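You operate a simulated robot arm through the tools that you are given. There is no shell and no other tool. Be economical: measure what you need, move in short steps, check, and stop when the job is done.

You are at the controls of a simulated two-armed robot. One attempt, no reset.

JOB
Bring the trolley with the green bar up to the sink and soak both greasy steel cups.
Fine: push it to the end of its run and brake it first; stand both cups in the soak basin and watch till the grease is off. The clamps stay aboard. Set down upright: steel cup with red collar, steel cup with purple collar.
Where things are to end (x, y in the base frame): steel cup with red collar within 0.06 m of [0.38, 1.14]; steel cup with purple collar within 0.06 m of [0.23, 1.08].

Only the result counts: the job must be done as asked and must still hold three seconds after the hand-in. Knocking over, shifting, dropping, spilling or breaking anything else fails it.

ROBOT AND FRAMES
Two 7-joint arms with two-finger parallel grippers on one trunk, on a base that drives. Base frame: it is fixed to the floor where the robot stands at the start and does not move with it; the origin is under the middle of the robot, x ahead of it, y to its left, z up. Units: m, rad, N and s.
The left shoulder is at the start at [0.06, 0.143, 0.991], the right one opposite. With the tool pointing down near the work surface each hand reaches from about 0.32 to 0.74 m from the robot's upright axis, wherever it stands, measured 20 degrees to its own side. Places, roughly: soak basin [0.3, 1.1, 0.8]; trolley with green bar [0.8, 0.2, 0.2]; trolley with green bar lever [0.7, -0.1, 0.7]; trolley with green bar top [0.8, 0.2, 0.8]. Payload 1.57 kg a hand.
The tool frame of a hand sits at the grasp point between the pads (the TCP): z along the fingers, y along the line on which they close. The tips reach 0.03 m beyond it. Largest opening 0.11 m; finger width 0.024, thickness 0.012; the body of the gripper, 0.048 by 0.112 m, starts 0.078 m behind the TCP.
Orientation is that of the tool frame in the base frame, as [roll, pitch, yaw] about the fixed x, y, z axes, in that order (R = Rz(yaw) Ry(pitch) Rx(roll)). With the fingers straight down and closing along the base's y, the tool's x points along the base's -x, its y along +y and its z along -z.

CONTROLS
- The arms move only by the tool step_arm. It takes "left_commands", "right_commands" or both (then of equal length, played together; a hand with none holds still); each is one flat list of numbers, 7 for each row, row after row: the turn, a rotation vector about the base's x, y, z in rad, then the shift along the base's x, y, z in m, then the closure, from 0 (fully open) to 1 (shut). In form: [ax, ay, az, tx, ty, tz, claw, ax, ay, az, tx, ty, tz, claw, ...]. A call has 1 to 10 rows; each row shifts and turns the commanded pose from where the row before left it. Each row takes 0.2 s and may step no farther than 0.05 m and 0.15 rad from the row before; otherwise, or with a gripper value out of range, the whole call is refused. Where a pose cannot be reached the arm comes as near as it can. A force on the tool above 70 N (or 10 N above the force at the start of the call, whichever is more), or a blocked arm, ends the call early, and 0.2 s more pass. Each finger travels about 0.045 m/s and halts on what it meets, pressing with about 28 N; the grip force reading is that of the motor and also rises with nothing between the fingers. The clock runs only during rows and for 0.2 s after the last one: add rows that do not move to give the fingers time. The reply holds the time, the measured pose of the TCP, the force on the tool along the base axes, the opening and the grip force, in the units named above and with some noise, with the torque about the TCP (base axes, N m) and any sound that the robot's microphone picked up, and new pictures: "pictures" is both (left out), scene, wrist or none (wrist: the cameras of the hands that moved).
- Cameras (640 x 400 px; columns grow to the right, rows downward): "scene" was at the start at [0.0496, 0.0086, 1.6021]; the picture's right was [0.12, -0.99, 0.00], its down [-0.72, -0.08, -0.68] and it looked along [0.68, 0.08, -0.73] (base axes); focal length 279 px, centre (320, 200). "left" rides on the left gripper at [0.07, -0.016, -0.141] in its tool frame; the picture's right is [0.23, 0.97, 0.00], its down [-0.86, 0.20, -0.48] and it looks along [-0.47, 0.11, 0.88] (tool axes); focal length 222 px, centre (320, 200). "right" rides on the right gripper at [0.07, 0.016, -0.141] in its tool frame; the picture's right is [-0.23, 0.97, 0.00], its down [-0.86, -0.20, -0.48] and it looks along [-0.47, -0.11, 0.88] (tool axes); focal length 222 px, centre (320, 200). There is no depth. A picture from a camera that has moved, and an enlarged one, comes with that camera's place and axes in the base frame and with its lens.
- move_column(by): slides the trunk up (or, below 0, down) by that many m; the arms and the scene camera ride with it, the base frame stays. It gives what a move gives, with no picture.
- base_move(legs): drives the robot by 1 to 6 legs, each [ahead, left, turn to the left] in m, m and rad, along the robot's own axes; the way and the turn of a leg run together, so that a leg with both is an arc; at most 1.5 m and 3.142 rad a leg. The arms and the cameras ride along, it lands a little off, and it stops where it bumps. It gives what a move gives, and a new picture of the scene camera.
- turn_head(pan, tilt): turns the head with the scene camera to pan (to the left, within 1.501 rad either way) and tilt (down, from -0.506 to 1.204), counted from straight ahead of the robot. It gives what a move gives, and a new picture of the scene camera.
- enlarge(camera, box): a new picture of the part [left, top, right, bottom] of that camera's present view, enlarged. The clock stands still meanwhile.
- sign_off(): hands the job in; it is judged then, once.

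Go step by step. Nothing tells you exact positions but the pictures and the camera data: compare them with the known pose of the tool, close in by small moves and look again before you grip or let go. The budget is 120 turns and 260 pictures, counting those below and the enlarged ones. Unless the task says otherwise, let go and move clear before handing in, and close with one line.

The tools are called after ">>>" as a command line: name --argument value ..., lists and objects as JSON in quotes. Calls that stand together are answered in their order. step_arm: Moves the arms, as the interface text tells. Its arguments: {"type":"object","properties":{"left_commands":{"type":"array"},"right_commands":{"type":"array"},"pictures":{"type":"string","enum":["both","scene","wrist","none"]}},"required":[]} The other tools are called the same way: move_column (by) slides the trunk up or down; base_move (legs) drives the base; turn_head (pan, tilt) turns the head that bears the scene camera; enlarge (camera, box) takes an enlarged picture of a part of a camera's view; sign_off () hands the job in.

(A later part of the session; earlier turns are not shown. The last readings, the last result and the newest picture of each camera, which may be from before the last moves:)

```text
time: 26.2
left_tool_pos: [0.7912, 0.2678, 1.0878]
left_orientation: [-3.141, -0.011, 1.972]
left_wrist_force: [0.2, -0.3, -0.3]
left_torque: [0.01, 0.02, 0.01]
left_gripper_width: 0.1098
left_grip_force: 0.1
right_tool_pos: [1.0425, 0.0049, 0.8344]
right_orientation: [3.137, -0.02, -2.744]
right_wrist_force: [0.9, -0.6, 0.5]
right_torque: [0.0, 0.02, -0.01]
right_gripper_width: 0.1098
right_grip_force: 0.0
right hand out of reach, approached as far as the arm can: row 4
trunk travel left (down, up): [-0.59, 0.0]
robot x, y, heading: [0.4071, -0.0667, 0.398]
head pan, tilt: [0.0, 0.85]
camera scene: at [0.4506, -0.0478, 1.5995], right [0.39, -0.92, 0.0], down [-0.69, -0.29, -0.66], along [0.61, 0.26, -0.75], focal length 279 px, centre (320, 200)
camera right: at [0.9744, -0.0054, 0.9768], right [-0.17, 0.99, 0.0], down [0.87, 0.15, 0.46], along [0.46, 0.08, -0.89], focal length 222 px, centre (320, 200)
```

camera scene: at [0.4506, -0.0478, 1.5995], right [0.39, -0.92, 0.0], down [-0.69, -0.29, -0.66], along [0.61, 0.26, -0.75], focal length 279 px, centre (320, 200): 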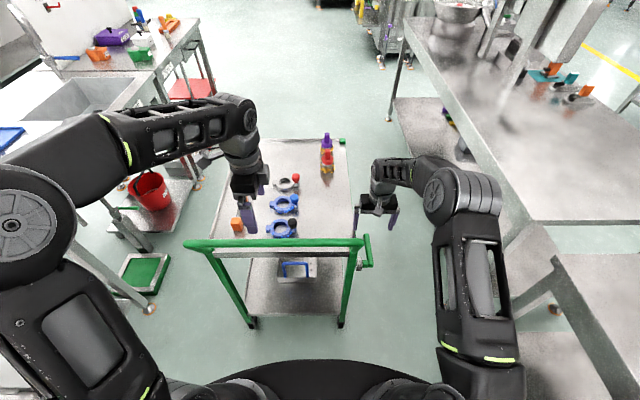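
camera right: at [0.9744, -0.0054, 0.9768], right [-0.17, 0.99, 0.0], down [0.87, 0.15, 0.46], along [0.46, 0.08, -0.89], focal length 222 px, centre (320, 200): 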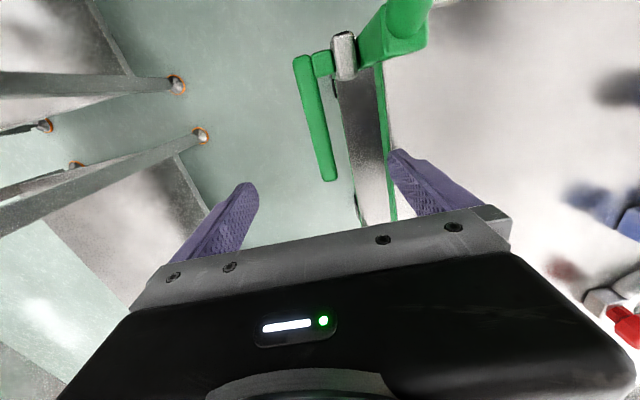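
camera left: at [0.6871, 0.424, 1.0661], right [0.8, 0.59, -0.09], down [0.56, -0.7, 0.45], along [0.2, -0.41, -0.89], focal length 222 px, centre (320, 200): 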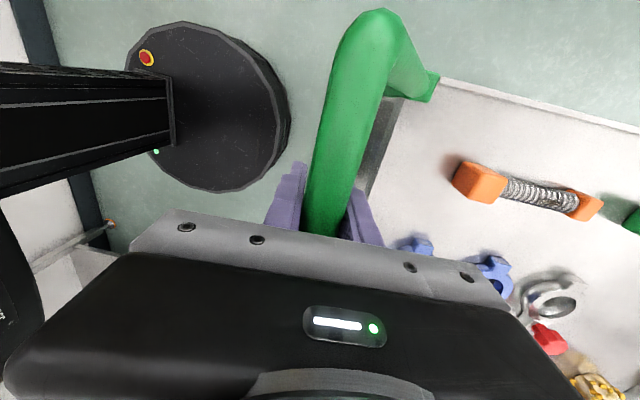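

The table edge is too near the handle for a straight-down grip, so I raise, drive a little ahead and right, and tilt the hand outward by 0.5 rad.

>>> step_arm --right_commands '[0, 0, 0, 0.008, -0.018, 0.03, 0, 0, 0, 0, 0.008, -0.018, 0.03, 0]' --pictures "none"

>>> base_move --legs '[[0.06, -0.02, 0]]'

>>> step_arm --right_commands '[0.115, 0.049, 0, 0, 0, 0, 0, 0.115, 0.049, 0, 0, 0, 0, 0, 0.115, 0.049, 0, 0, 0, 0, 0, 0.115, 0.049, 0, 0, 0, 0, 0]'

```text
time: 26.8
left_tool_pos: [0.7917, 0.2659, 1.0867]
left_orientation: [3.141, -0.011, 1.972]
left_wrist_force: [-0.2, -0.9, 0.9]
left_torque: [0.03, -0.01, -0.05]
left_gripper_width: 0.1102
left_grip_force: 0.1
right_tool_pos: [1.053, -0.0309, 0.8964]
right_orientation: [3.139, -0.018, -2.741]
right_wrist_force: [0.1, -0.4, 0.9]
right_torque: [-0.02, 0.02, 0.0]
right_gripper_width: 0.11
right_grip_force: 0.0
trunk travel left (down, up): [-0.59, 0.0]
robot x, y, heading: [0.4079, -0.0639, 0.401]
head pan, tilt: [0.0, 0.85]
```

```text
time: 27.8
left_tool_pos: [0.8545, 0.2718, 1.0865]
left_orientation: [-3.141, -0.011, 1.972]
left_wrist_force: [0.5, -0.2, 0.0]
left_torque: [0.01, 0.03, -0.03]
left_gripper_width: 0.11
left_grip_force: 0.1
right_tool_pos: [1.1175, -0.026, 0.896]
right_orientation: [3.138, -0.019, -2.741]
right_wrist_force: [0.3, -0.2, 0.2]
right_torque: [0.0, -0.01, -0.02]
right_gripper_width: 0.1101
right_grip_force: 0.0
trunk travel left (down, up): [-0.59, 0.0]
robot x, y, heading: [0.4679, -0.0608, 0.407]
head pan, tilt: [0.0, 0.85]
camera scene: at [0.514, -0.0435, 1.5994], right [0.39, -0.92, 0.0], down [-0.69, -0.29, -0.66], along [0.61, 0.26, -0.75], focal length 279 px, centre (320, 200)
```

scene: 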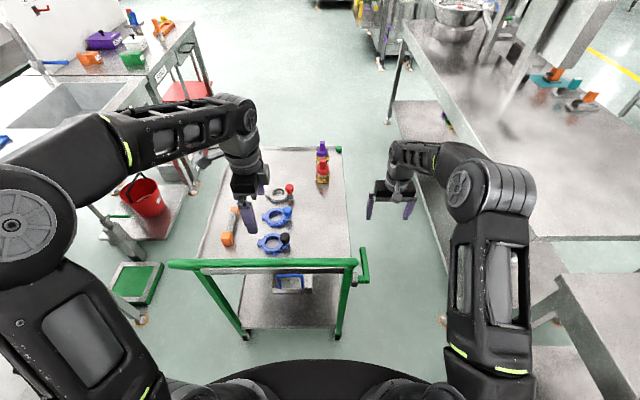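

```text
time: 28.8
left_tool_pos: [0.8533, 0.2712, 1.0871]
left_orientation: [-3.141, -0.011, 1.973]
left_wrist_force: [-0.1, 0.4, -0.3]
left_torque: [0.04, -0.01, -0.02]
left_gripper_width: 0.1102
left_grip_force: 0.0
right_tool_pos: [1.116, -0.0261, 0.8961]
right_orientation: [2.636, -0.017, -2.734]
right_wrist_force: [0.0, -0.3, -0.3]
right_torque: [0.0, -0.03, 0.0]
right_gripper_width: 0.1098
right_grip_force: 0.0
trunk travel left (down, up): [-0.59, 0.0]
robot x, y, heading: [0.4697, -0.0626, 0.4]
head pan, tilt: [0.0, 0.85]
camera scene: at [0.5121, -0.0443, 1.5995], right [0.39, -0.92, 0.0], down [-0.69, -0.29, -0.66], along [0.61, 0.26, -0.75], focal length 279 px, centre (320, 200)
camera right: at [1.0764, -0.1017, 1.0288], right [-0.12, 0.88, 0.47], down [0.95, -0.03, 0.31], along [0.28, 0.48, -0.83], focal length 222 px, centre (320, 200)
```

scene: 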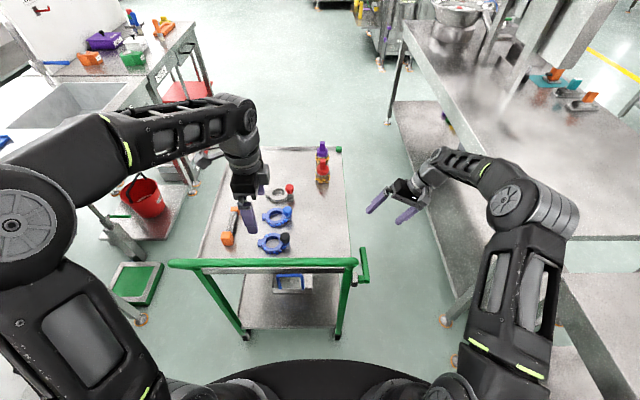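
right: 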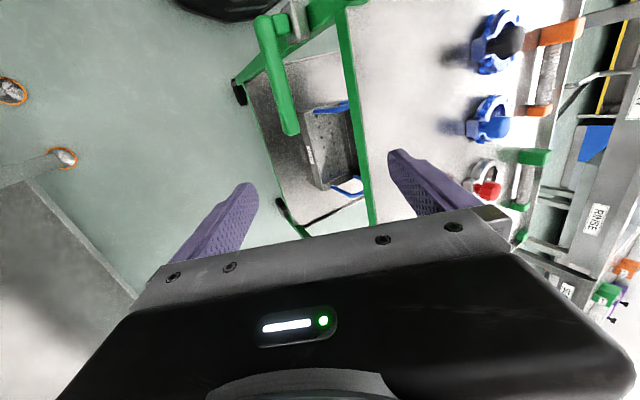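

Re-triangulated: the lever is level at z≈0.72, from hub (0.958, -0.027) to tip (1.075, 0.021). I approach it along the tilted tool axis with half-open fingers.

>>> step_arm --right_commands '[0, 0, 0, -0.024, -0.003, -0.04, 0.36, 0, 0, 0, -0.023, -0.004, -0.045, 0.36, 0, 0, 0, -0.008, 0.018, -0.035, 0.36]'

```text
refused: row 2 steps farther than a row can; nothing moved
```

>>> step_arm --right_commands '[0, 0, 0, -0.023, -0.003, -0.03, 0.36, 0, 0, 0, -0.024, -0.004, -0.04, 0.36, 0, 0, 0, 0, 0, -0.018, 0.36, 0, 0, 0, -0.008, 0.018, -0.035, 0.36]'

```text
time: 29.8
left_tool_pos: [0.8531, 0.2722, 1.0869]
left_orientation: [-3.139, -0.011, 1.972]
left_wrist_force: [0.3, 0.2, -0.7]
left_torque: [0.01, -0.02, 0.0]
left_gripper_width: 0.1097
left_grip_force: 0.1
right_tool_pos: [1.0597, -0.0149, 0.7739]
right_orientation: [2.64, -0.016, -2.734]
right_wrist_force: [0.0, 0.1, -0.8]
right_torque: [-0.01, 0.0, 0.0]
right_gripper_width: 0.0706
right_grip_force: 0.0
trunk travel left (down, up): [-0.59, 0.0]
robot x, y, heading: [0.4654, -0.0651, 0.399]
head pan, tilt: [0.0, 0.85]
camera scene: at [0.5123, -0.0433, 1.5995], right [0.39, -0.92, 0.0], down [-0.69, -0.29, -0.66], along [0.61, 0.26, -0.75], focal length 279 px, centre (320, 200)
camera right: at [1.0204, -0.091, 0.9069], right [-0.12, 0.88, 0.46], down [0.95, -0.03, 0.31], along [0.28, 0.48, -0.83], focal length 222 px, centre (320, 200)
```

scene: 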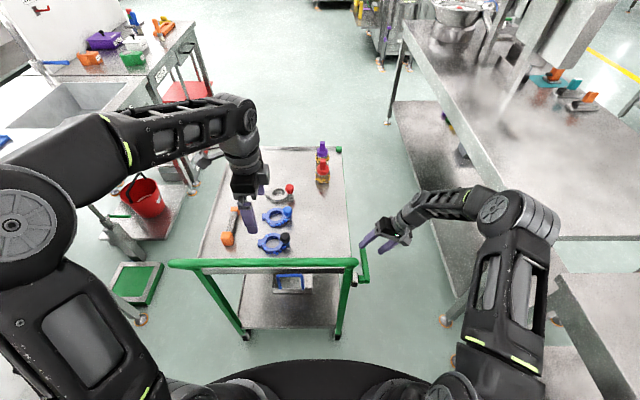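
right: 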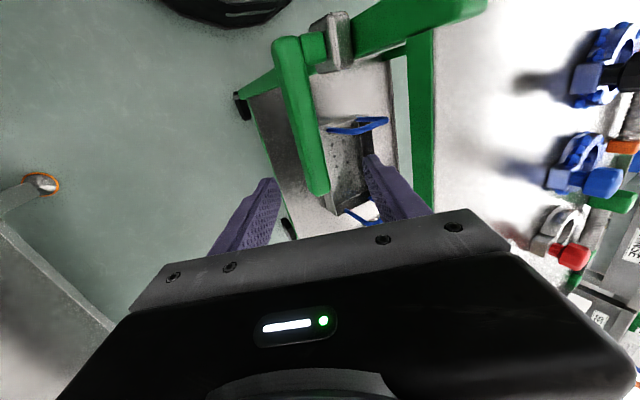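

The handle lies between the fingers. I go the last 6 cm and close.

>>> step_arm --right_commands '[0, 0, 0, -0.007, 0.013, -0.027, 0.36, 0, 0, 0, -0.007, 0.013, -0.026, 0.36, 0, 0, 0, 0, 0, 0, 0.6, 0, 0, 0, 0, 0, 0, 0.8, 0, 0, 0, 0, 0, 0, 1, 0, 0, 0, 0, 0, 0, 1]'

```text
time: 31.2
left_tool_pos: [0.8541, 0.2689, 1.0871]
left_orientation: [3.141, -0.014, 1.971]
left_wrist_force: [0.8, 0.1, -0.5]
left_torque: [0.02, 0.05, 0.02]
left_gripper_width: 0.1099
left_grip_force: 0.0
right_tool_pos: [1.0493, 0.0055, 0.7208]
right_orientation: [2.643, -0.016, -2.737]
right_wrist_force: [9.9, -26.0, -4.5]
right_torque: [-0.61, -0.71, -0.32]
right_gripper_width: 0.0305
right_grip_force: 23.8
trunk travel left (down, up): [-0.59, 0.0]
robot x, y, heading: [0.4673, -0.0607, 0.401]
head pan, tilt: [0.0, 0.85]
camera scene: at [0.5133, -0.0465, 1.5994], right [0.39, -0.92, 0.0], down [-0.69, -0.29, -0.66], along [0.61, 0.26, -0.75], focal length 279 px, centre (320, 200)
camera right: at [1.0083, -0.0699, 0.8531], right [-0.12, 0.88, 0.46], down [0.95, -0.03, 0.31], along [0.29, 0.47, -0.83], focal length 222 px, centre (320, 200)
```

scene: 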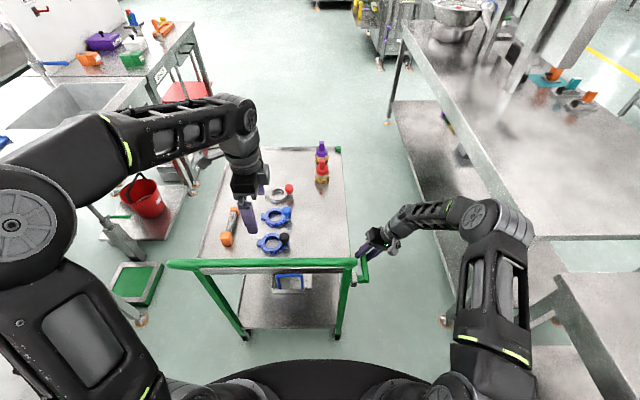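
right: 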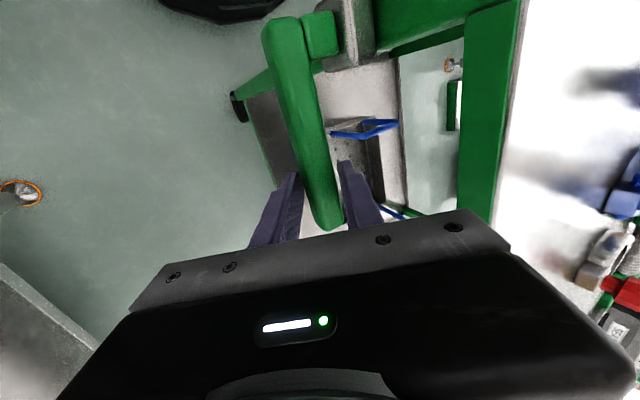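

The handle is held. I ease the side load and try pressing it down a little.

>>> step_arm --right_commands '[0, 0, 0, 0.002, -0.005, 0, 1, 0, 0, 0, 0, 0, -0.01, 1, 0, 0, 0, 0, 0, -0.01, 1, 0, 0, 0, 0, 0, -0.01, 1]' --pictures "wrist"

```text
time: 32.2
left_tool_pos: [0.8515, 0.2704, 1.0885]
left_orientation: [3.14, -0.013, 1.973]
left_wrist_force: [0.1, 0.0, -0.1]
left_torque: [0.0, 0.02, 0.01]
left_gripper_width: 0.11
left_grip_force: 0.1
right_tool_pos: [1.0463, 0.008, 0.6914]
right_orientation: [2.636, -0.02, -2.732]
right_wrist_force: [-4.5, -16.8, 21.0]
right_torque: [-1.09, 1.37, -0.62]
right_gripper_width: 0.0334
right_grip_force: 41.2
trunk travel left (down, up): [-0.59, 0.0]
robot x, y, heading: [0.4675, -0.0636, 0.403]
head pan, tilt: [0.0, 0.85]
camera right: at [1.0066, -0.0687, 0.8247], right [-0.12, 0.88, 0.47], down [0.95, -0.03, 0.3], along [0.28, 0.48, -0.83], focal length 222 px, centre (320, 200)
```

right: 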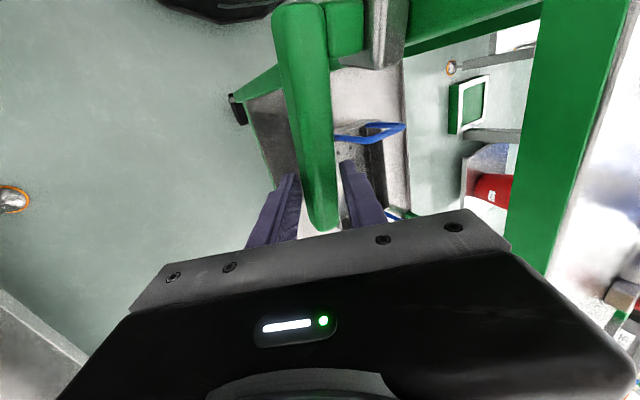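

It turns down against a moderate resistance. I follow the arc further.

>>> step_arm --right_commands '[0, 0, 0, -0.005, -0.002, -0.014, 1, 0, 0, 0, -0.007, -0.003, -0.013, 1, 0, 0, 0, -0.008, -0.003, -0.009, 1, 0, 0, 0, -0.008, -0.003, -0.009, 1]' --pictures "both"

```text
time: 33.2
left_tool_pos: [0.8495, 0.2716, 1.0881]
left_orientation: [3.141, -0.01, 1.974]
left_wrist_force: [0.3, 0.5, 0.6]
left_torque: [0.03, -0.01, -0.01]
left_gripper_width: 0.11
left_grip_force: 0.0
right_tool_pos: [1.0164, -0.001, 0.6485]
right_orientation: [2.636, -0.019, -2.729]
right_wrist_force: [-4.6, 12.5, 38.3]
right_torque: [-1.78, 2.24, -0.87]
right_gripper_width: 0.0428
right_grip_force: 45.1
trunk travel left (down, up): [-0.59, 0.0]
robot x, y, heading: [0.4689, -0.0594, 0.398]
head pan, tilt: [0.0, 0.85]
camera scene: at [0.5079, -0.0426, 1.5999], right [0.39, -0.92, 0.0], down [-0.69, -0.29, -0.66], along [0.61, 0.26, -0.75], focal length 279 px, centre (320, 200)
camera right: at [0.9772, -0.0774, 0.7804], right [-0.12, 0.87, 0.47], down [0.95, -0.03, 0.3], along [0.28, 0.48, -0.83], focal length 222 px, centre (320, 200)
```

scene: 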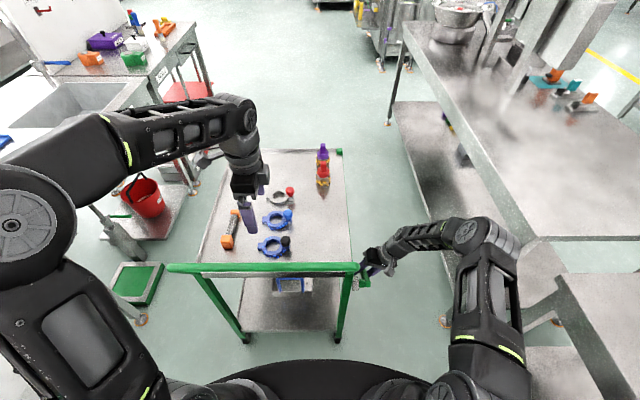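
right: 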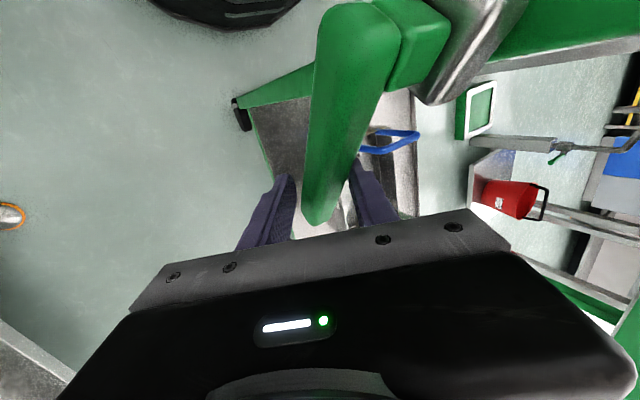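

The lever has turned about 45° and is stiffening; I continue along the arc.

>>> step_arm --right_commands '[0, 0, 0, -0.008, -0.003, -0.009, 1, 0, 0, 0, -0.009, -0.004, -0.007, 1, 0, 0, 0, -0.009, -0.004, -0.006, 1, 0, 0, 0, 0, 0, 0, 1]' --pictures "wrist"

```text
time: 34.2
left_tool_pos: [0.8522, 0.2734, 1.0857]
left_orientation: [-3.139, -0.01, 1.971]
left_wrist_force: [0.2, 0.7, -0.2]
left_torque: [-0.02, 0.01, 0.01]
left_gripper_width: 0.1101
left_grip_force: 0.1
right_tool_pos: [0.995, -0.0118, 0.6223]
right_orientation: [2.639, -0.016, -2.734]
right_wrist_force: [8.8, 22.7, 10.0]
right_torque: [-1.96, 1.34, -0.55]
right_gripper_width: 0.045
right_grip_force: 45.1
trunk travel left (down, up): [-0.59, 0.0]
robot x, y, heading: [0.47, -0.0594, 0.401]
head pan, tilt: [0.0, 0.85]
camera right: at [0.9548, -0.0893, 0.7554], right [-0.12, 0.88, 0.47], down [0.95, -0.03, 0.31], along [0.29, 0.48, -0.83], focal length 222 px, centre (320, 200)
```

right: 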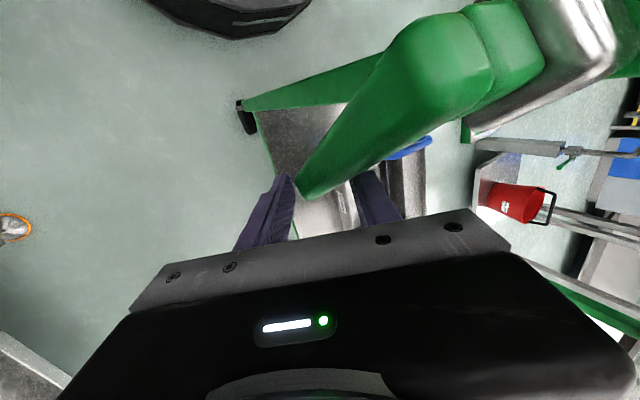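

About 68° now. I go on toward vertical to find the stop.

>>> step_arm --right_commands '[0, 0, 0, -0.009, -0.004, -0.004, 1, 0, 0, 0, -0.01, -0.004, -0.003, 1, 0, 0, 0, -0.01, -0.004, -0.002, 1, 0, 0, 0, 0, 0, 0, 1]' --pictures "wrist"

```text
time: 35.2
left_tool_pos: [0.8581, 0.2691, 1.0864]
left_orientation: [-3.138, -0.014, 1.971]
left_wrist_force: [0.4, -0.8, -0.2]
left_torque: [0.03, -0.03, -0.01]
left_gripper_width: 0.1097
left_grip_force: 0.2
right_tool_pos: [0.9852, -0.0351, 0.6116]
right_orientation: [2.66, 0.009, -2.75]
right_wrist_force: [51.9, -21.1, -21.9]
right_torque: [-0.45, -1.41, 0.04]
right_gripper_width: 0.0119
right_grip_force: 29.7
trunk travel left (down, up): [-0.59, 0.0]
robot x, y, heading: [0.4667, -0.0588, 0.397]
head pan, tilt: [0.0, 0.85]
camera right: at [0.939, -0.1094, 0.7431], right [-0.12, 0.88, 0.45], down [0.94, -0.04, 0.34], along [0.32, 0.47, -0.82], focal length 222 px, centre (320, 200)
```

right: 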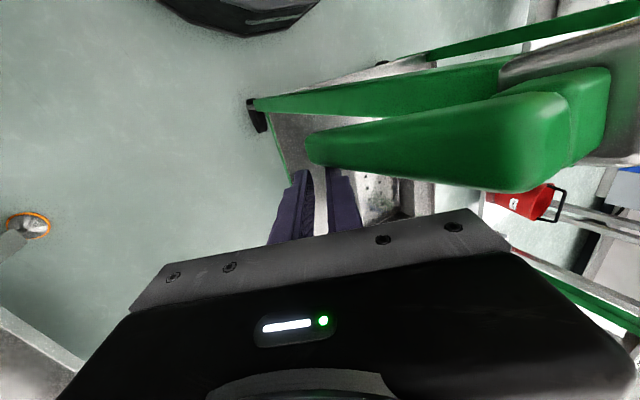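

The fingers have slipped to the front of the handle, which seems to hang down now and to be at its stop. I back off and look.

>>> step_arm --right_commands '[0, 0, 0, 0.02, 0.008, 0, 1, 0, 0, 0, 0.02, 0.008, 0, 1, 0, 0, 0, 0.02, -0.02, 0.03, 0.8, 0, 0, 0, 0.015, -0.03, 0.03, 0.8, 0, 0, 0, 0.015, -0.02, 0.03, 0.8, 0, 0, 0, 0.01, -0.01, 0.04, 0.8]' --pictures "wrist"

>>> enlarge --camera "scene" --box '[310, 230, 410, 330]'

>>> enlarge --camera "right" --box '[200, 0, 400, 180]'

```text
time: 36.6
left_tool_pos: [0.8529, 0.2711, 1.0866]
left_orientation: [3.14, -0.01, 1.973]
left_wrist_force: [-0.3, 0.5, -0.7]
left_torque: [-0.01, -0.03, -0.02]
left_gripper_width: 0.11
left_grip_force: 0.1
right_tool_pos: [1.0653, -0.0912, 0.7443]
right_orientation: [2.64, -0.019, -2.732]
right_wrist_force: [0.0, 0.4, 0.0]
right_torque: [0.0, 0.0, 0.02]
right_gripper_width: 0.0221
right_grip_force: 0.0
trunk travel left (down, up): [-0.59, 0.0]
robot x, y, heading: [0.4658, -0.0594, 0.406]
head pan, tilt: [0.0, 0.85]
camera right: at [1.0265, -0.1672, 0.8777], right [-0.12, 0.88, 0.47], down [0.95, -0.03, 0.31], along [0.28, 0.48, -0.83], focal length 222 px, centre (320, 200)
```

right: 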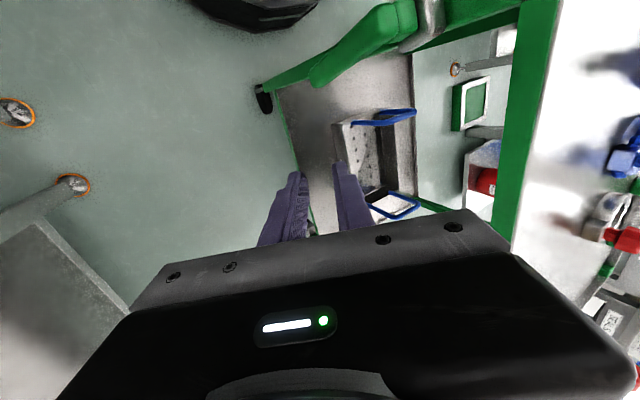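

```text
4.00 times, centred on (360, 280) of scene
camera zoom: at [0.5112, -0.0436, 1.5995], right [0.39, -0.92, 0.0], down [-0.69, -0.29, -0.66], along [0.61, 0.26, -0.75], focal length 1115 px, centre (160, -120)
```

zoom: 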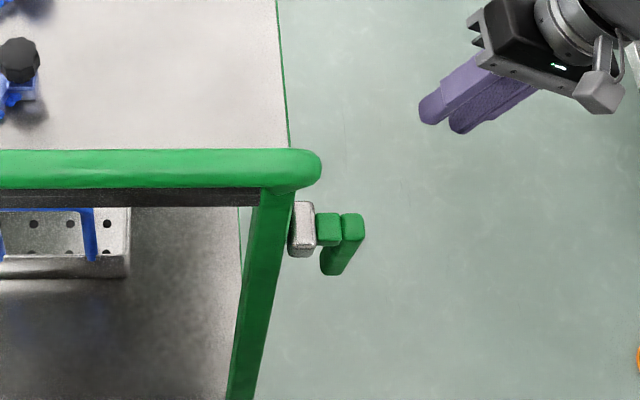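

```text
2.22 times, centred on (300, 90) of right
camera zoom: at [1.0265, -0.1672, 0.8777], right [-0.12, 0.88, 0.47], down [0.95, -0.03, 0.31], along [0.28, 0.48, -0.83], focal length 494 px, centre (364, 444)
```

zoom: 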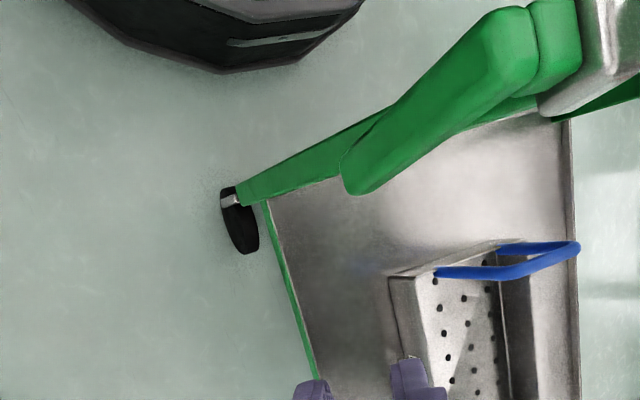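

The lever now hangs straight down against its stop, so the brake should be set. I bring the right arm up and upright again and then look at the cups.

>>> step_arm --right_commands '[-0.115, -0.049, 0, 0, 0, 0.05, 0.5, -0.115, -0.049, 0, 0, 0, 0.05, 0, -0.115, -0.049, 0, 0, 0, 0.05, 0, -0.115, -0.049, 0, 0, 0, 0.05, 0, 0, 0, 0, 0, 0, 0.05, 0, 0, 0, 0, 0, 0, 0.05, 0]' --pictures "wrist"

>>> enlarge --camera "scene" --box '[200, 130, 360, 260]'

>>> turn_head --pan 0.7 --tilt 0.8

>>> turn_head --pan -0.6 --tilt 0.8

```text
time: 38.0
left_tool_pos: [0.8521, 0.2725, 1.0877]
left_orientation: [-3.14, -0.01, 1.972]
left_wrist_force: [0.5, -0.7, -0.5]
left_torque: [0.01, -0.01, 0.0]
left_gripper_width: 0.1099
left_grip_force: 0.0
right_tool_pos: [1.0675, -0.0923, 1.0463]
right_orientation: [3.139, -0.019, -2.743]
right_wrist_force: [0.1, -0.2, 1.0]
right_torque: [0.03, -0.02, -0.01]
right_gripper_width: 0.1099
right_grip_force: 0.1
trunk travel left (down, up): [-0.59, 0.0]
robot x, y, heading: [0.4622, -0.0591, 0.398]
head pan, tilt: [0.0, 0.85]
camera right: at [0.9996, -0.1027, 1.1872], right [-0.17, 0.99, 0.0], down [0.87, 0.15, 0.46], along [0.46, 0.08, -0.89], focal length 222 px, centre (320, 200)
```

right: 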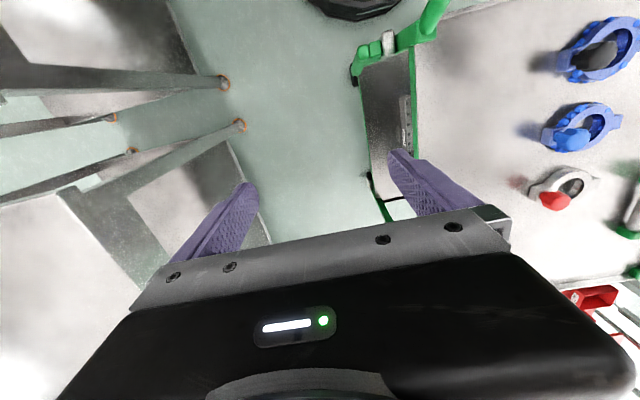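

```text
3.08 times, centred on (280, 195) of scene
camera zoom: at [0.5111, -0.0437, 1.5995], right [0.39, -0.92, 0.0], down [-0.69, -0.29, -0.66], along [0.61, 0.26, -0.75], focal length 858 px, centre (443, 215)
```

zoom: 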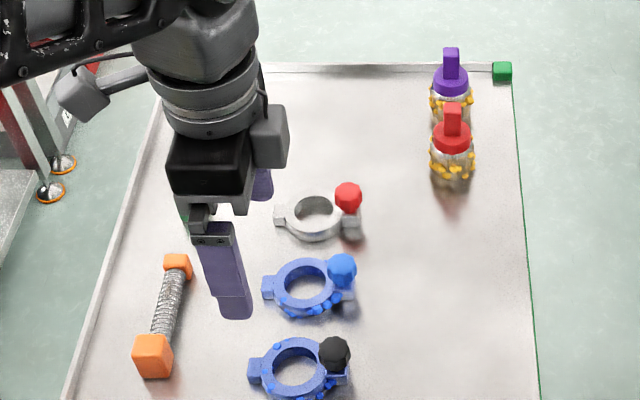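

```text
time: 39.1
left_tool_pos: [0.8533, 0.2708, 1.0873]
left_orientation: [3.141, -0.013, 1.974]
left_wrist_force: [0.0, 0.2, -0.6]
left_torque: [-0.01, 0.0, 0.0]
left_gripper_width: 0.1101
left_grip_force: 0.1
right_tool_pos: [1.0678, -0.0911, 1.0433]
right_orientation: [3.139, -0.019, -2.743]
right_wrist_force: [0.3, 0.5, -0.1]
right_torque: [0.03, -0.01, -0.02]
right_gripper_width: 0.1101
right_grip_force: 0.0
trunk travel left (down, up): [-0.59, 0.0]
robot x, y, heading: [0.4651, -0.0621, 0.404]
head pan, tilt: [0.7, 0.799]
camera scene: at [0.4764, -0.0024, 1.6035], right [0.89, -0.45, 0.0], down [-0.33, -0.64, -0.7], along [0.32, 0.62, -0.72], focal length 279 px, centre (320, 200)
```

scene: 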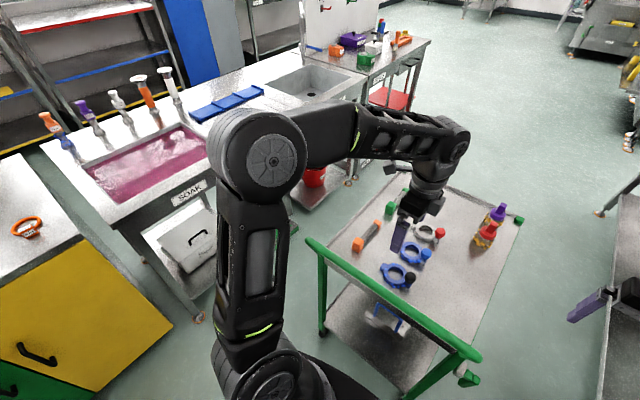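

```text
time: 40.5
left_tool_pos: [0.8528, 0.2707, 1.0866]
left_orientation: [3.141, -0.013, 1.972]
left_wrist_force: [0.1, -0.6, 0.2]
left_torque: [-0.01, -0.03, -0.02]
left_gripper_width: 0.1101
left_grip_force: 0.1
right_tool_pos: [1.0681, -0.0911, 1.0445]
right_orientation: [3.14, -0.019, -2.742]
right_wrist_force: [0.1, -0.8, 0.5]
right_torque: [0.0, 0.0, 0.01]
right_gripper_width: 0.1098
right_grip_force: 0.0
trunk travel left (down, up): [-0.59, 0.0]
robot x, y, heading: [0.4648, -0.0613, 0.4]
head pan, tilt: [-0.6, 0.799]
camera scene: at [0.5188, -0.0902, 1.6035], right [-0.2, -0.98, 0.0], down [-0.7, 0.14, -0.7], along [0.68, -0.14, -0.72], focal length 279 px, centre (320, 200)
```

scene: 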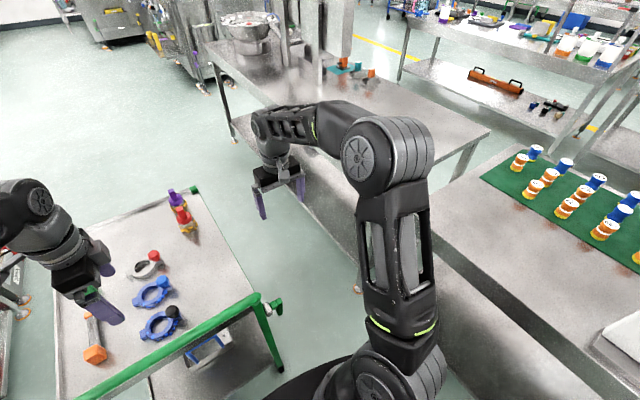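

Cups stand near the trolley's far right corner: red about 1.23 m and purple about 1.33 m along the room axis, which is far to reach, and the gaps beside the trolley are too narrow to drive into. I shift the base left and slightly ahead and will use a forward-tilted hand.

>>> base_move --legs '[[0.0, 0.11, 0], [0.06, 0, 0]]'

>>> turn_head --pan -0.1 --tilt 0.75

>>> enlarge --camera "scene" --box '[240, 110, 400, 240]'

```text
time: 42.3
left_tool_pos: [0.8663, 0.3964, 1.0865]
left_orientation: [-3.138, -0.012, 1.972]
left_wrist_force: [0.5, 0.7, -0.2]
left_torque: [-0.06, 0.03, -0.02]
left_gripper_width: 0.1101
left_grip_force: 0.0
right_tool_pos: [1.0799, 0.0337, 1.044]
right_orientation: [3.141, -0.022, -2.741]
right_wrist_force: [0.4, 0.7, 0.2]
right_torque: [-0.04, 0.06, 0.04]
right_gripper_width: 0.11
right_grip_force: 0.1
trunk travel left (down, up): [-0.59, 0.0]
robot x, y, heading: [0.4796, 0.0615, 0.397]
head pan, tilt: [-0.6, 0.799]
camera scene: at [0.5322, 0.0355, 1.6034], right [-0.2, -0.98, 0.0], down [-0.7, 0.14, -0.7], along [0.68, -0.14, -0.72], focal length 279 px, centre (320, 200)
```

scene: 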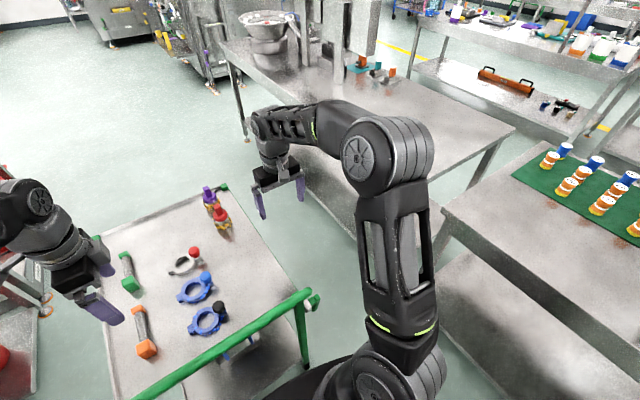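

```text
time: 43.2
left_tool_pos: [0.8638, 0.3956, 1.0867]
left_orientation: [3.14, -0.014, 1.972]
left_wrist_force: [-0.2, 0.0, -0.1]
left_torque: [0.0, 0.01, 0.0]
left_gripper_width: 0.1101
left_grip_force: 0.0
right_tool_pos: [1.0783, 0.033, 1.0444]
right_orientation: [3.141, -0.02, -2.742]
right_wrist_force: [-0.4, 1.0, -1.0]
right_torque: [-0.04, 0.01, 0.0]
right_gripper_width: 0.1097
right_grip_force: 0.1
trunk travel left (down, up): [-0.59, 0.0]
robot x, y, heading: [0.4764, 0.0606, 0.402]
head pan, tilt: [-0.099, 0.75]
camera scene: at [0.5303, 0.075, 1.6075], right [0.3, -0.96, 0.0], down [-0.65, -0.2, -0.73], along [0.7, 0.22, -0.68], focal length 279 px, centre (320, 200)
```

scene: 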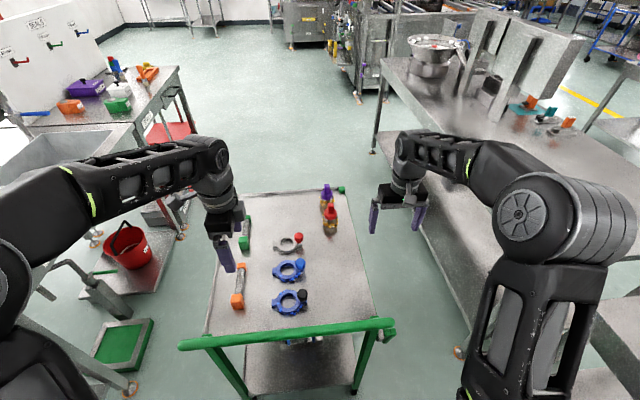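

```text
3.08 times, centred on (320, 175) of scene
camera zoom: at [0.5303, 0.075, 1.6075], right [0.3, -0.96, 0.0], down [-0.65, -0.2, -0.73], along [0.7, 0.22, -0.68], focal length 858 px, centre (320, 277)
```

zoom: 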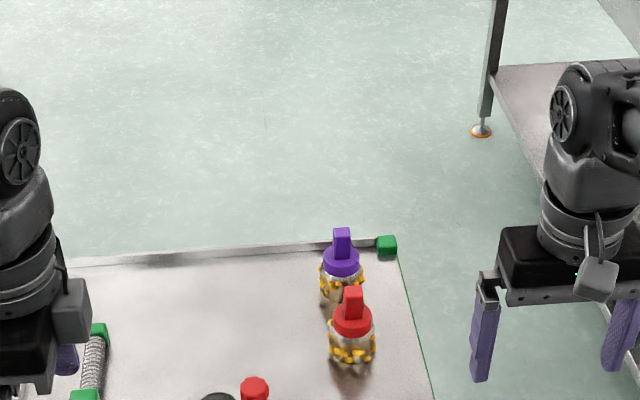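

Red cup axis at about (1.248, 0.260), purple at (1.352, 0.303); collars at z≈0.87, tabs up to 0.90. I swing the right hand behind the red cup with a 45° forward tilt.

>>> step_arm --right_commands '[0.0486, -0.115, 0, -0.003, 0.0245, -0.0115, 0, 0.0486, -0.115, 0, -0.003, 0.0245, -0.0115, 0, 0.0486, -0.115, 0, -0.003, 0.0245, -0.0115, 0, 0.0486, -0.115, 0, -0.003, 0.0245, -0.0115, 0, 0.0486, -0.115, 0, -0.003, 0.0245, -0.0115, 0, 0.0486, -0.115, 0, -0.003, 0.0245, -0.0115, 0]'

```text
time: 44.6
left_tool_pos: [0.8637, 0.3979, 1.0862]
left_orientation: [3.14, -0.011, 1.975]
left_wrist_force: [-0.5, 1.6, -0.1]
left_torque: [-0.07, -0.03, 0.03]
left_gripper_width: 0.1099
left_grip_force: 0.3
right_tool_pos: [1.0605, 0.1811, 0.975]
right_orientation: [-3.141, 0.732, -2.741]
right_wrist_force: [0.3, 0.9, 0.0]
right_torque: [0.01, -0.01, -0.06]
right_gripper_width: 0.1099
right_grip_force: 0.1
trunk travel left (down, up): [-0.59, 0.0]
robot x, y, heading: [0.4787, 0.0645, 0.402]
head pan, tilt: [-0.099, 0.75]
camera scene: at [0.5283, 0.0778, 1.6076], right [0.3, -0.95, 0.0], down [-0.65, -0.2, -0.73], along [0.7, 0.22, -0.68], focal length 279 px, centre (320, 200)
camera right: at [0.9193, 0.1395, 1.0338], right [-0.22, 0.96, 0.15], down [0.37, -0.06, 0.93], along [0.9, 0.26, -0.34], focal length 222 px, centre (320, 200)
```

scene: 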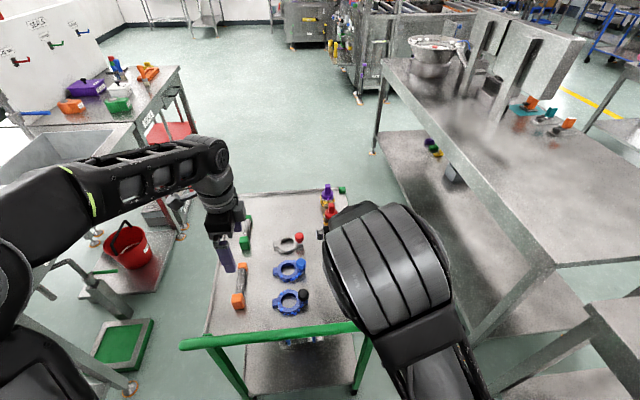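
right: 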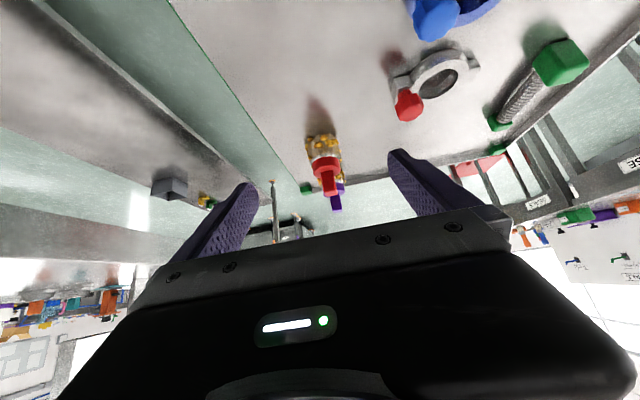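

The red cup sits between the fingers in view and agrees with the estimate. I move ahead in line.

>>> step_arm --right_commands '[0, 0, 0, 0.034, 0.0144, -0.01, 0, 0, 0, 0, 0.034, 0.0144, -0.01, 0, 0, 0, 0, 0.034, 0.0144, -0.01, 0, 0, 0, 0, 0.026, 0.011, -0.025, 0]'

```text
time: 45.6
left_tool_pos: [0.866, 0.3949, 1.0872]
left_orientation: [-3.139, -0.012, 1.972]
left_wrist_force: [0.1, -1.1, 1.1]
left_torque: [0.02, 0.01, 0.03]
left_gripper_width: 0.1101
left_grip_force: 0.0
right_tool_pos: [1.1914, 0.2324, 0.9185]
right_orientation: [3.136, 0.728, -2.743]
right_wrist_force: [-0.2, -0.3, -0.4]
right_torque: [-0.01, 0.05, 0.03]
right_gripper_width: 0.1101
right_grip_force: 0.0
trunk travel left (down, up): [-0.59, 0.0]
robot x, y, heading: [0.4799, 0.0609, 0.401]
head pan, tilt: [-0.099, 0.75]
camera scene: at [0.5312, 0.0753, 1.6075], right [0.3, -0.95, 0.0], down [-0.65, -0.2, -0.73], along [0.7, 0.22, -0.68], focal length 279 px, centre (320, 200)
camera right: at [1.0512, 0.1913, 0.977], right [-0.22, 0.96, 0.15], down [0.37, -0.06, 0.93], along [0.9, 0.26, -0.34], focal length 222 px, centre (320, 200)
```

scene: 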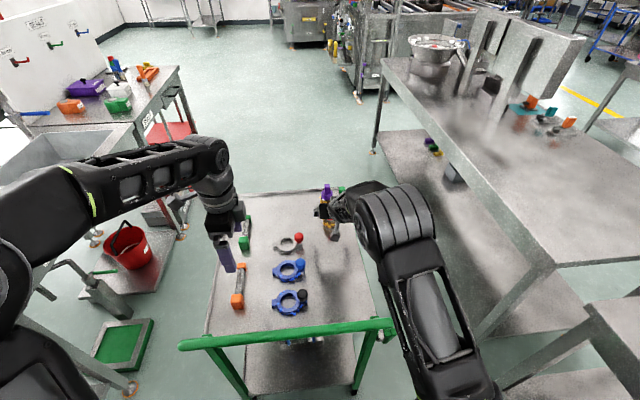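
right: 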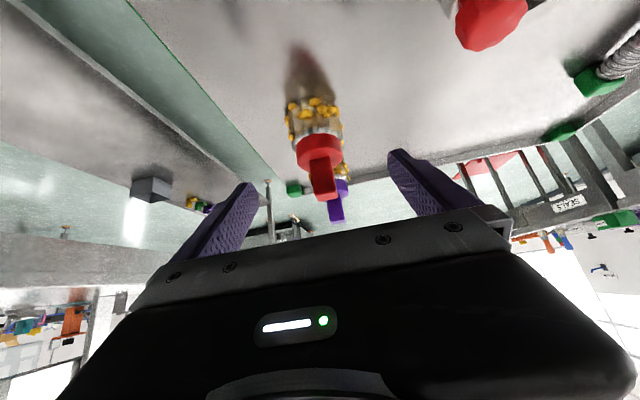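

Estimates agree (collar at z≈0.86). I move in to the collar and close.

>>> step_arm --right_commands '[0, 0, 0, 0.0185, 0.008, -0.019, 0, 0, 0, 0, 0.0185, 0.008, -0.019, 0, 0, 0, 0, 0.0185, 0.008, -0.019, 0, 0, 0, 0, 0, 0, 0, 0.3]' --pictures "wrist"

>>> step_arm --right_commands '[0, 0, 0, 0, 0, 0, 0.5, 0, 0, 0, 0, 0, 0, 0.7, 0, 0, 0, 0, 0, 0, 0.9, 0, 0, 0, 0, 0, 0, 1]' --pictures "wrist"

```text
time: 46.6
left_tool_pos: [0.8632, 0.3963, 1.088]
left_orientation: [3.141, -0.012, 1.973]
left_wrist_force: [0.1, 0.5, -0.1]
left_torque: [0.01, -0.02, -0.01]
left_gripper_width: 0.11
left_grip_force: 0.1
right_tool_pos: [1.2457, 0.2577, 0.8645]
right_orientation: [3.14, 0.732, -2.743]
right_wrist_force: [0.3, 0.4, 0.1]
right_torque: [-0.03, 0.0, 0.0]
right_gripper_width: 0.077
right_grip_force: 0.0
trunk travel left (down, up): [-0.59, 0.0]
robot x, y, heading: [0.4793, 0.0607, 0.399]
head pan, tilt: [-0.099, 0.75]
camera right: at [1.1046, 0.2152, 0.9222], right [-0.22, 0.96, 0.15], down [0.37, -0.06, 0.93], along [0.9, 0.26, -0.34], focal length 222 px, centre (320, 200)
```

right: 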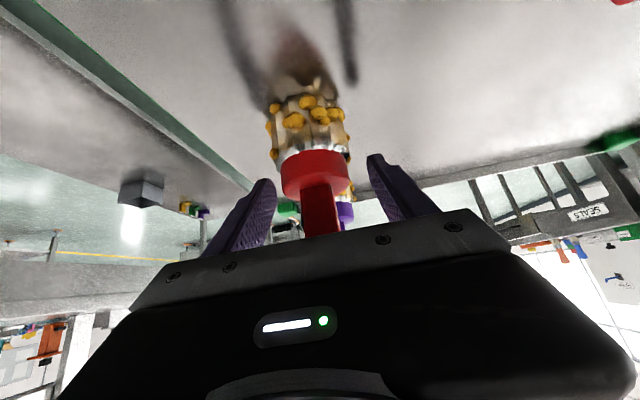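

```text
time: 47.6
left_tool_pos: [0.8644, 0.3952, 1.0873]
left_orientation: [3.14, -0.013, 1.972]
left_wrist_force: [-0.6, 0.5, 0.6]
left_torque: [0.01, -0.01, 0.02]
left_gripper_width: 0.11
left_grip_force: 0.0
right_tool_pos: [1.2452, 0.2572, 0.8638]
right_orientation: [3.139, 0.729, -2.744]
right_wrist_force: [-0.9, -1.2, 0.7]
right_torque: [-0.05, 0.02, 0.03]
right_gripper_width: 0.0509
right_grip_force: 28.1
trunk travel left (down, up): [-0.59, 0.0]
robot x, y, heading: [0.4767, 0.0642, 0.401]
head pan, tilt: [-0.099, 0.75]
camera right: at [1.1048, 0.2151, 0.9222], right [-0.22, 0.96, 0.15], down [0.37, -0.06, 0.93], along [0.9, 0.26, -0.34], focal length 222 px, centre (320, 200)
```

right: 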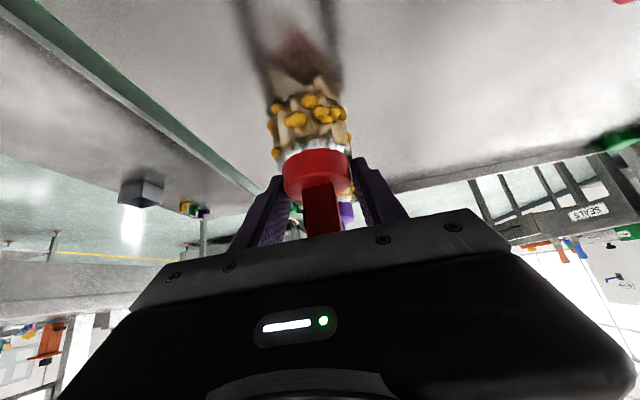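

The red cup is held at its collar. I lift it straight up and draw it back, while turning the left hand back to its normal yaw.

>>> step_arm --right_commands '[0, 0, 0, 0, 0, 0.02, 1, 0, 0, 0, 0, 0, 0.03, 1, 0, 0, 0, 0, 0, 0.04, 1, 0, 0, 0, 0, 0, 0.04, 1, 0, 0, 0, -0.034, -0.0144, 0.02, 1, 0, 0, 0, -0.034, -0.0144, 0.01, 1, 0, 0, 0, -0.034, -0.0144, 0, 1, 0, 0, 0, -0.034, -0.0144, 0, 1, 0, 0, 0, -0.02, -0.01, 0, 1, 0, 0, 0, 0, 0, 0, 1]' --left_commands '[0, 0, 0.15, 0, 0, 0, 0, 0, 0, 0.15, 0, 0, 0, 0, 0, 0, 0.15, 0, 0, 0, 0, 0, 0, 0.15, 0, 0, 0, 0, 0, 0, 0.15, 0, 0, 0, 0, 0, 0, 0.15, 0, 0, 0, 0, 0, 0, 0.15, 0, 0, 0, 0, 0, 0, 0.15, 0, 0, 0, 0, 0, 0, 0.15, 0, 0, 0, 0, 0, 0, 0.15, 0, 0, 0, 0]' --pictures "both"

```text
time: 49.8
left_tool_pos: [0.8634, 0.3959, 1.0882]
left_orientation: [3.141, -0.013, -2.808]
left_wrist_force: [1.1, 0.3, 0.3]
left_torque: [0.02, 0.0, -0.03]
left_gripper_width: 0.1098
left_grip_force: 0.2
right_tool_pos: [1.0893, 0.1899, 1.0237]
right_orientation: [3.139, 0.73, -2.74]
right_wrist_force: [0.2, 0.7, -3.0]
right_torque: [-0.03, -0.04, 0.0]
right_gripper_width: 0.0509
right_grip_force: 28.2
trunk travel left (down, up): [-0.59, 0.0]
robot x, y, heading: [0.4815, 0.065, 0.401]
head pan, tilt: [-0.099, 0.75]
camera scene: at [0.5307, 0.0753, 1.6075], right [0.3, -0.95, 0.0], down [-0.65, -0.2, -0.73], along [0.7, 0.22, -0.68], focal length 279 px, centre (320, 200)
camera right: at [0.9489, 0.1491, 1.0821], right [-0.22, 0.96, 0.15], down [0.37, -0.06, 0.93], along [0.9, 0.26, -0.34], focal length 222 px, centre (320, 200)
camera left: at [0.8066, 0.3589, 1.2289], right [-0.53, 0.85, 0.0], down [0.75, 0.47, 0.47], along [0.4, 0.25, -0.88], focal length 222 px, centre (320, 200)
```

scene: 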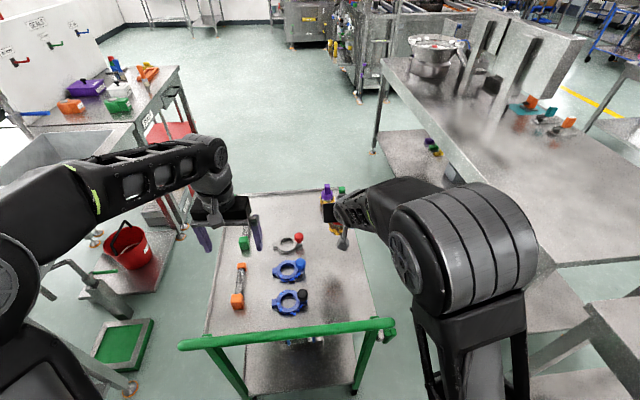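
right: 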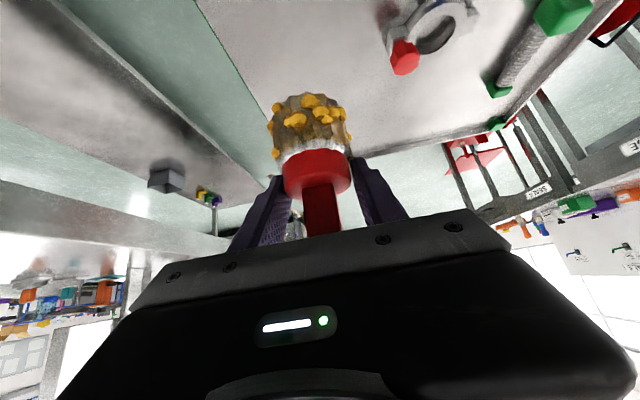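
left: 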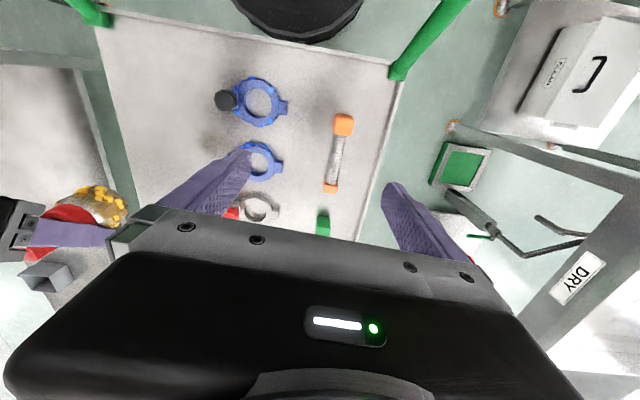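

Red is safely up. I move the base right by 0.2 m so that the left arm can reach the purple cup, with the red cup kept to the outside.

>>> base_move --legs '[[0, -0.2, 0]]'

>>> step_arm --right_commands '[0, 0, 0, 0.005, -0.035, 0, 1, 0, 0, 0, 0.005, -0.035, 0, 1, 0, 0, 0, 0, 0, 0, 1, 0, 0, 0, 0, 0, 0, 1, 0, 0, 0, 0, 0, 0, 1, 0, 0, 0, 0, 0, 0, 1, 0, 0, 0, 0, 0, 0, 1]' --left_commands '[0, 0, 0.07, 0, 0, -0.005, 0, 0.0486, -0.115, 0, 0.01, -0.005, -0.018, 0, 0.0486, -0.115, 0, 0.01, -0.005, -0.018, 0, 0.0486, -0.115, 0, 0.01, -0.005, -0.018, 0, 0.0486, -0.115, 0, 0.01, -0.005, -0.018, 0, 0.0486, -0.115, 0, 0.01, -0.005, -0.018, 0, 0.0486, -0.115, 0, 0.01, -0.005, -0.018, 0]' --pictures "both"

```text
time: 51.4
left_tool_pos: [0.945, 0.2068, 1.0877]
left_orientation: [3.141, -0.012, -2.814]
left_wrist_force: [-0.3, -0.2, 0.6]
left_torque: [0.0, 0.0, 0.02]
left_gripper_width: 0.11
left_grip_force: 0.1
right_tool_pos: [1.1684, 0.0027, 1.024]
right_orientation: [3.138, 0.729, -2.745]
right_wrist_force: [0.9, 0.1, -3.0]
right_torque: [0.0, -0.01, 0.04]
right_gripper_width: 0.051
right_grip_force: 28.0
trunk travel left (down, up): [-0.59, 0.0]
robot x, y, heading: [0.5567, -0.1231, 0.397]
head pan, tilt: [-0.099, 0.75]
camera scene: at [0.6098, -0.1128, 1.6075], right [0.29, -0.96, 0.0], down [-0.65, -0.2, -0.73], along [0.7, 0.22, -0.68], focal length 279 px, centre (320, 200)
```

scene: 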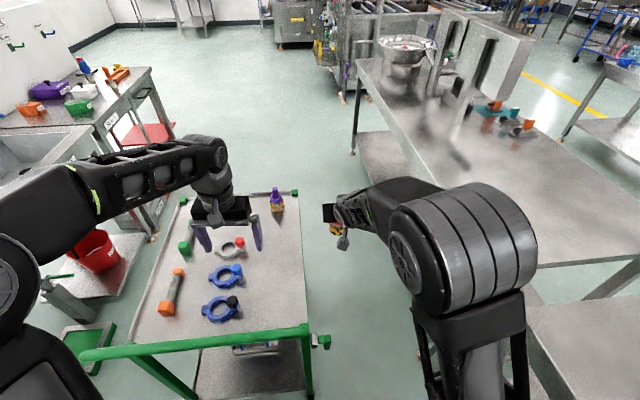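

```text
time: 53.0
left_tool_pos: [1.0038, 0.1786, 0.973]
left_orientation: [-3.141, 0.733, -2.744]
left_wrist_force: [1.0, 0.2, 0.0]
left_torque: [0.0, 0.03, 0.0]
left_gripper_width: 0.1101
left_grip_force: 0.0
right_tool_pos: [1.1798, -0.0668, 1.0243]
right_orientation: [3.14, 0.73, -2.745]
right_wrist_force: [-0.7, 0.1, -1.9]
right_torque: [-0.01, 0.01, -0.01]
right_gripper_width: 0.0511
right_grip_force: 28.0
trunk travel left (down, up): [-0.59, 0.0]
robot x, y, heading: [0.5541, -0.1231, 0.397]
head pan, tilt: [-0.099, 0.75]
camera scene: at [0.6098, -0.1109, 1.6075], right [0.29, -0.96, 0.0], down [-0.65, -0.2, -0.73], along [0.7, 0.21, -0.68], focal length 279 px, centre (320, 200)
camera right: at [1.0389, -0.1083, 1.082], right [-0.22, 0.96, 0.15], down [0.37, -0.06, 0.93], along [0.9, 0.26, -0.34], focal length 222 px, centre (320, 200)
camera left: at [0.8755, 0.1063, 1.0306], right [-0.53, 0.83, -0.15], down [0.21, 0.31, 0.93], along [0.82, 0.46, -0.34], focal length 222 px, centre (320, 200)
```

scene: 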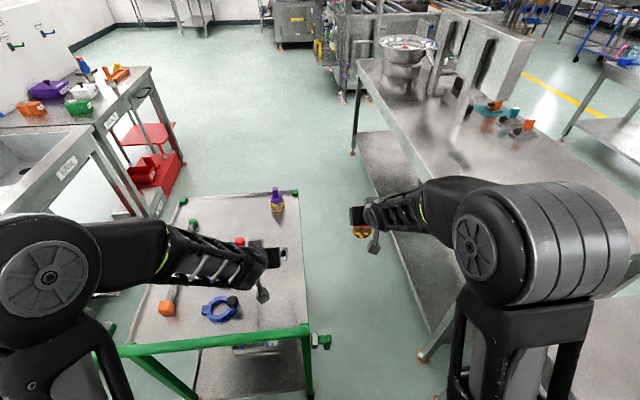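
right: 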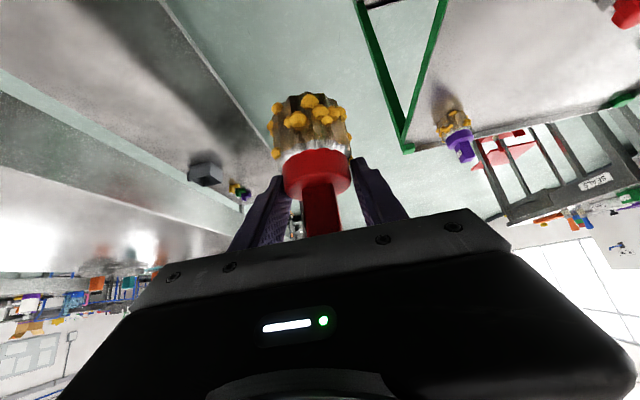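
left: 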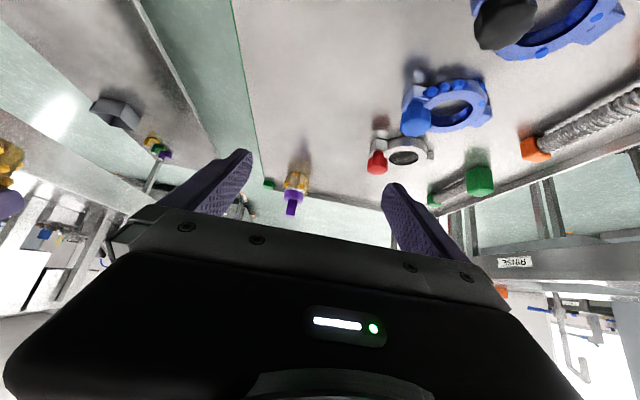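

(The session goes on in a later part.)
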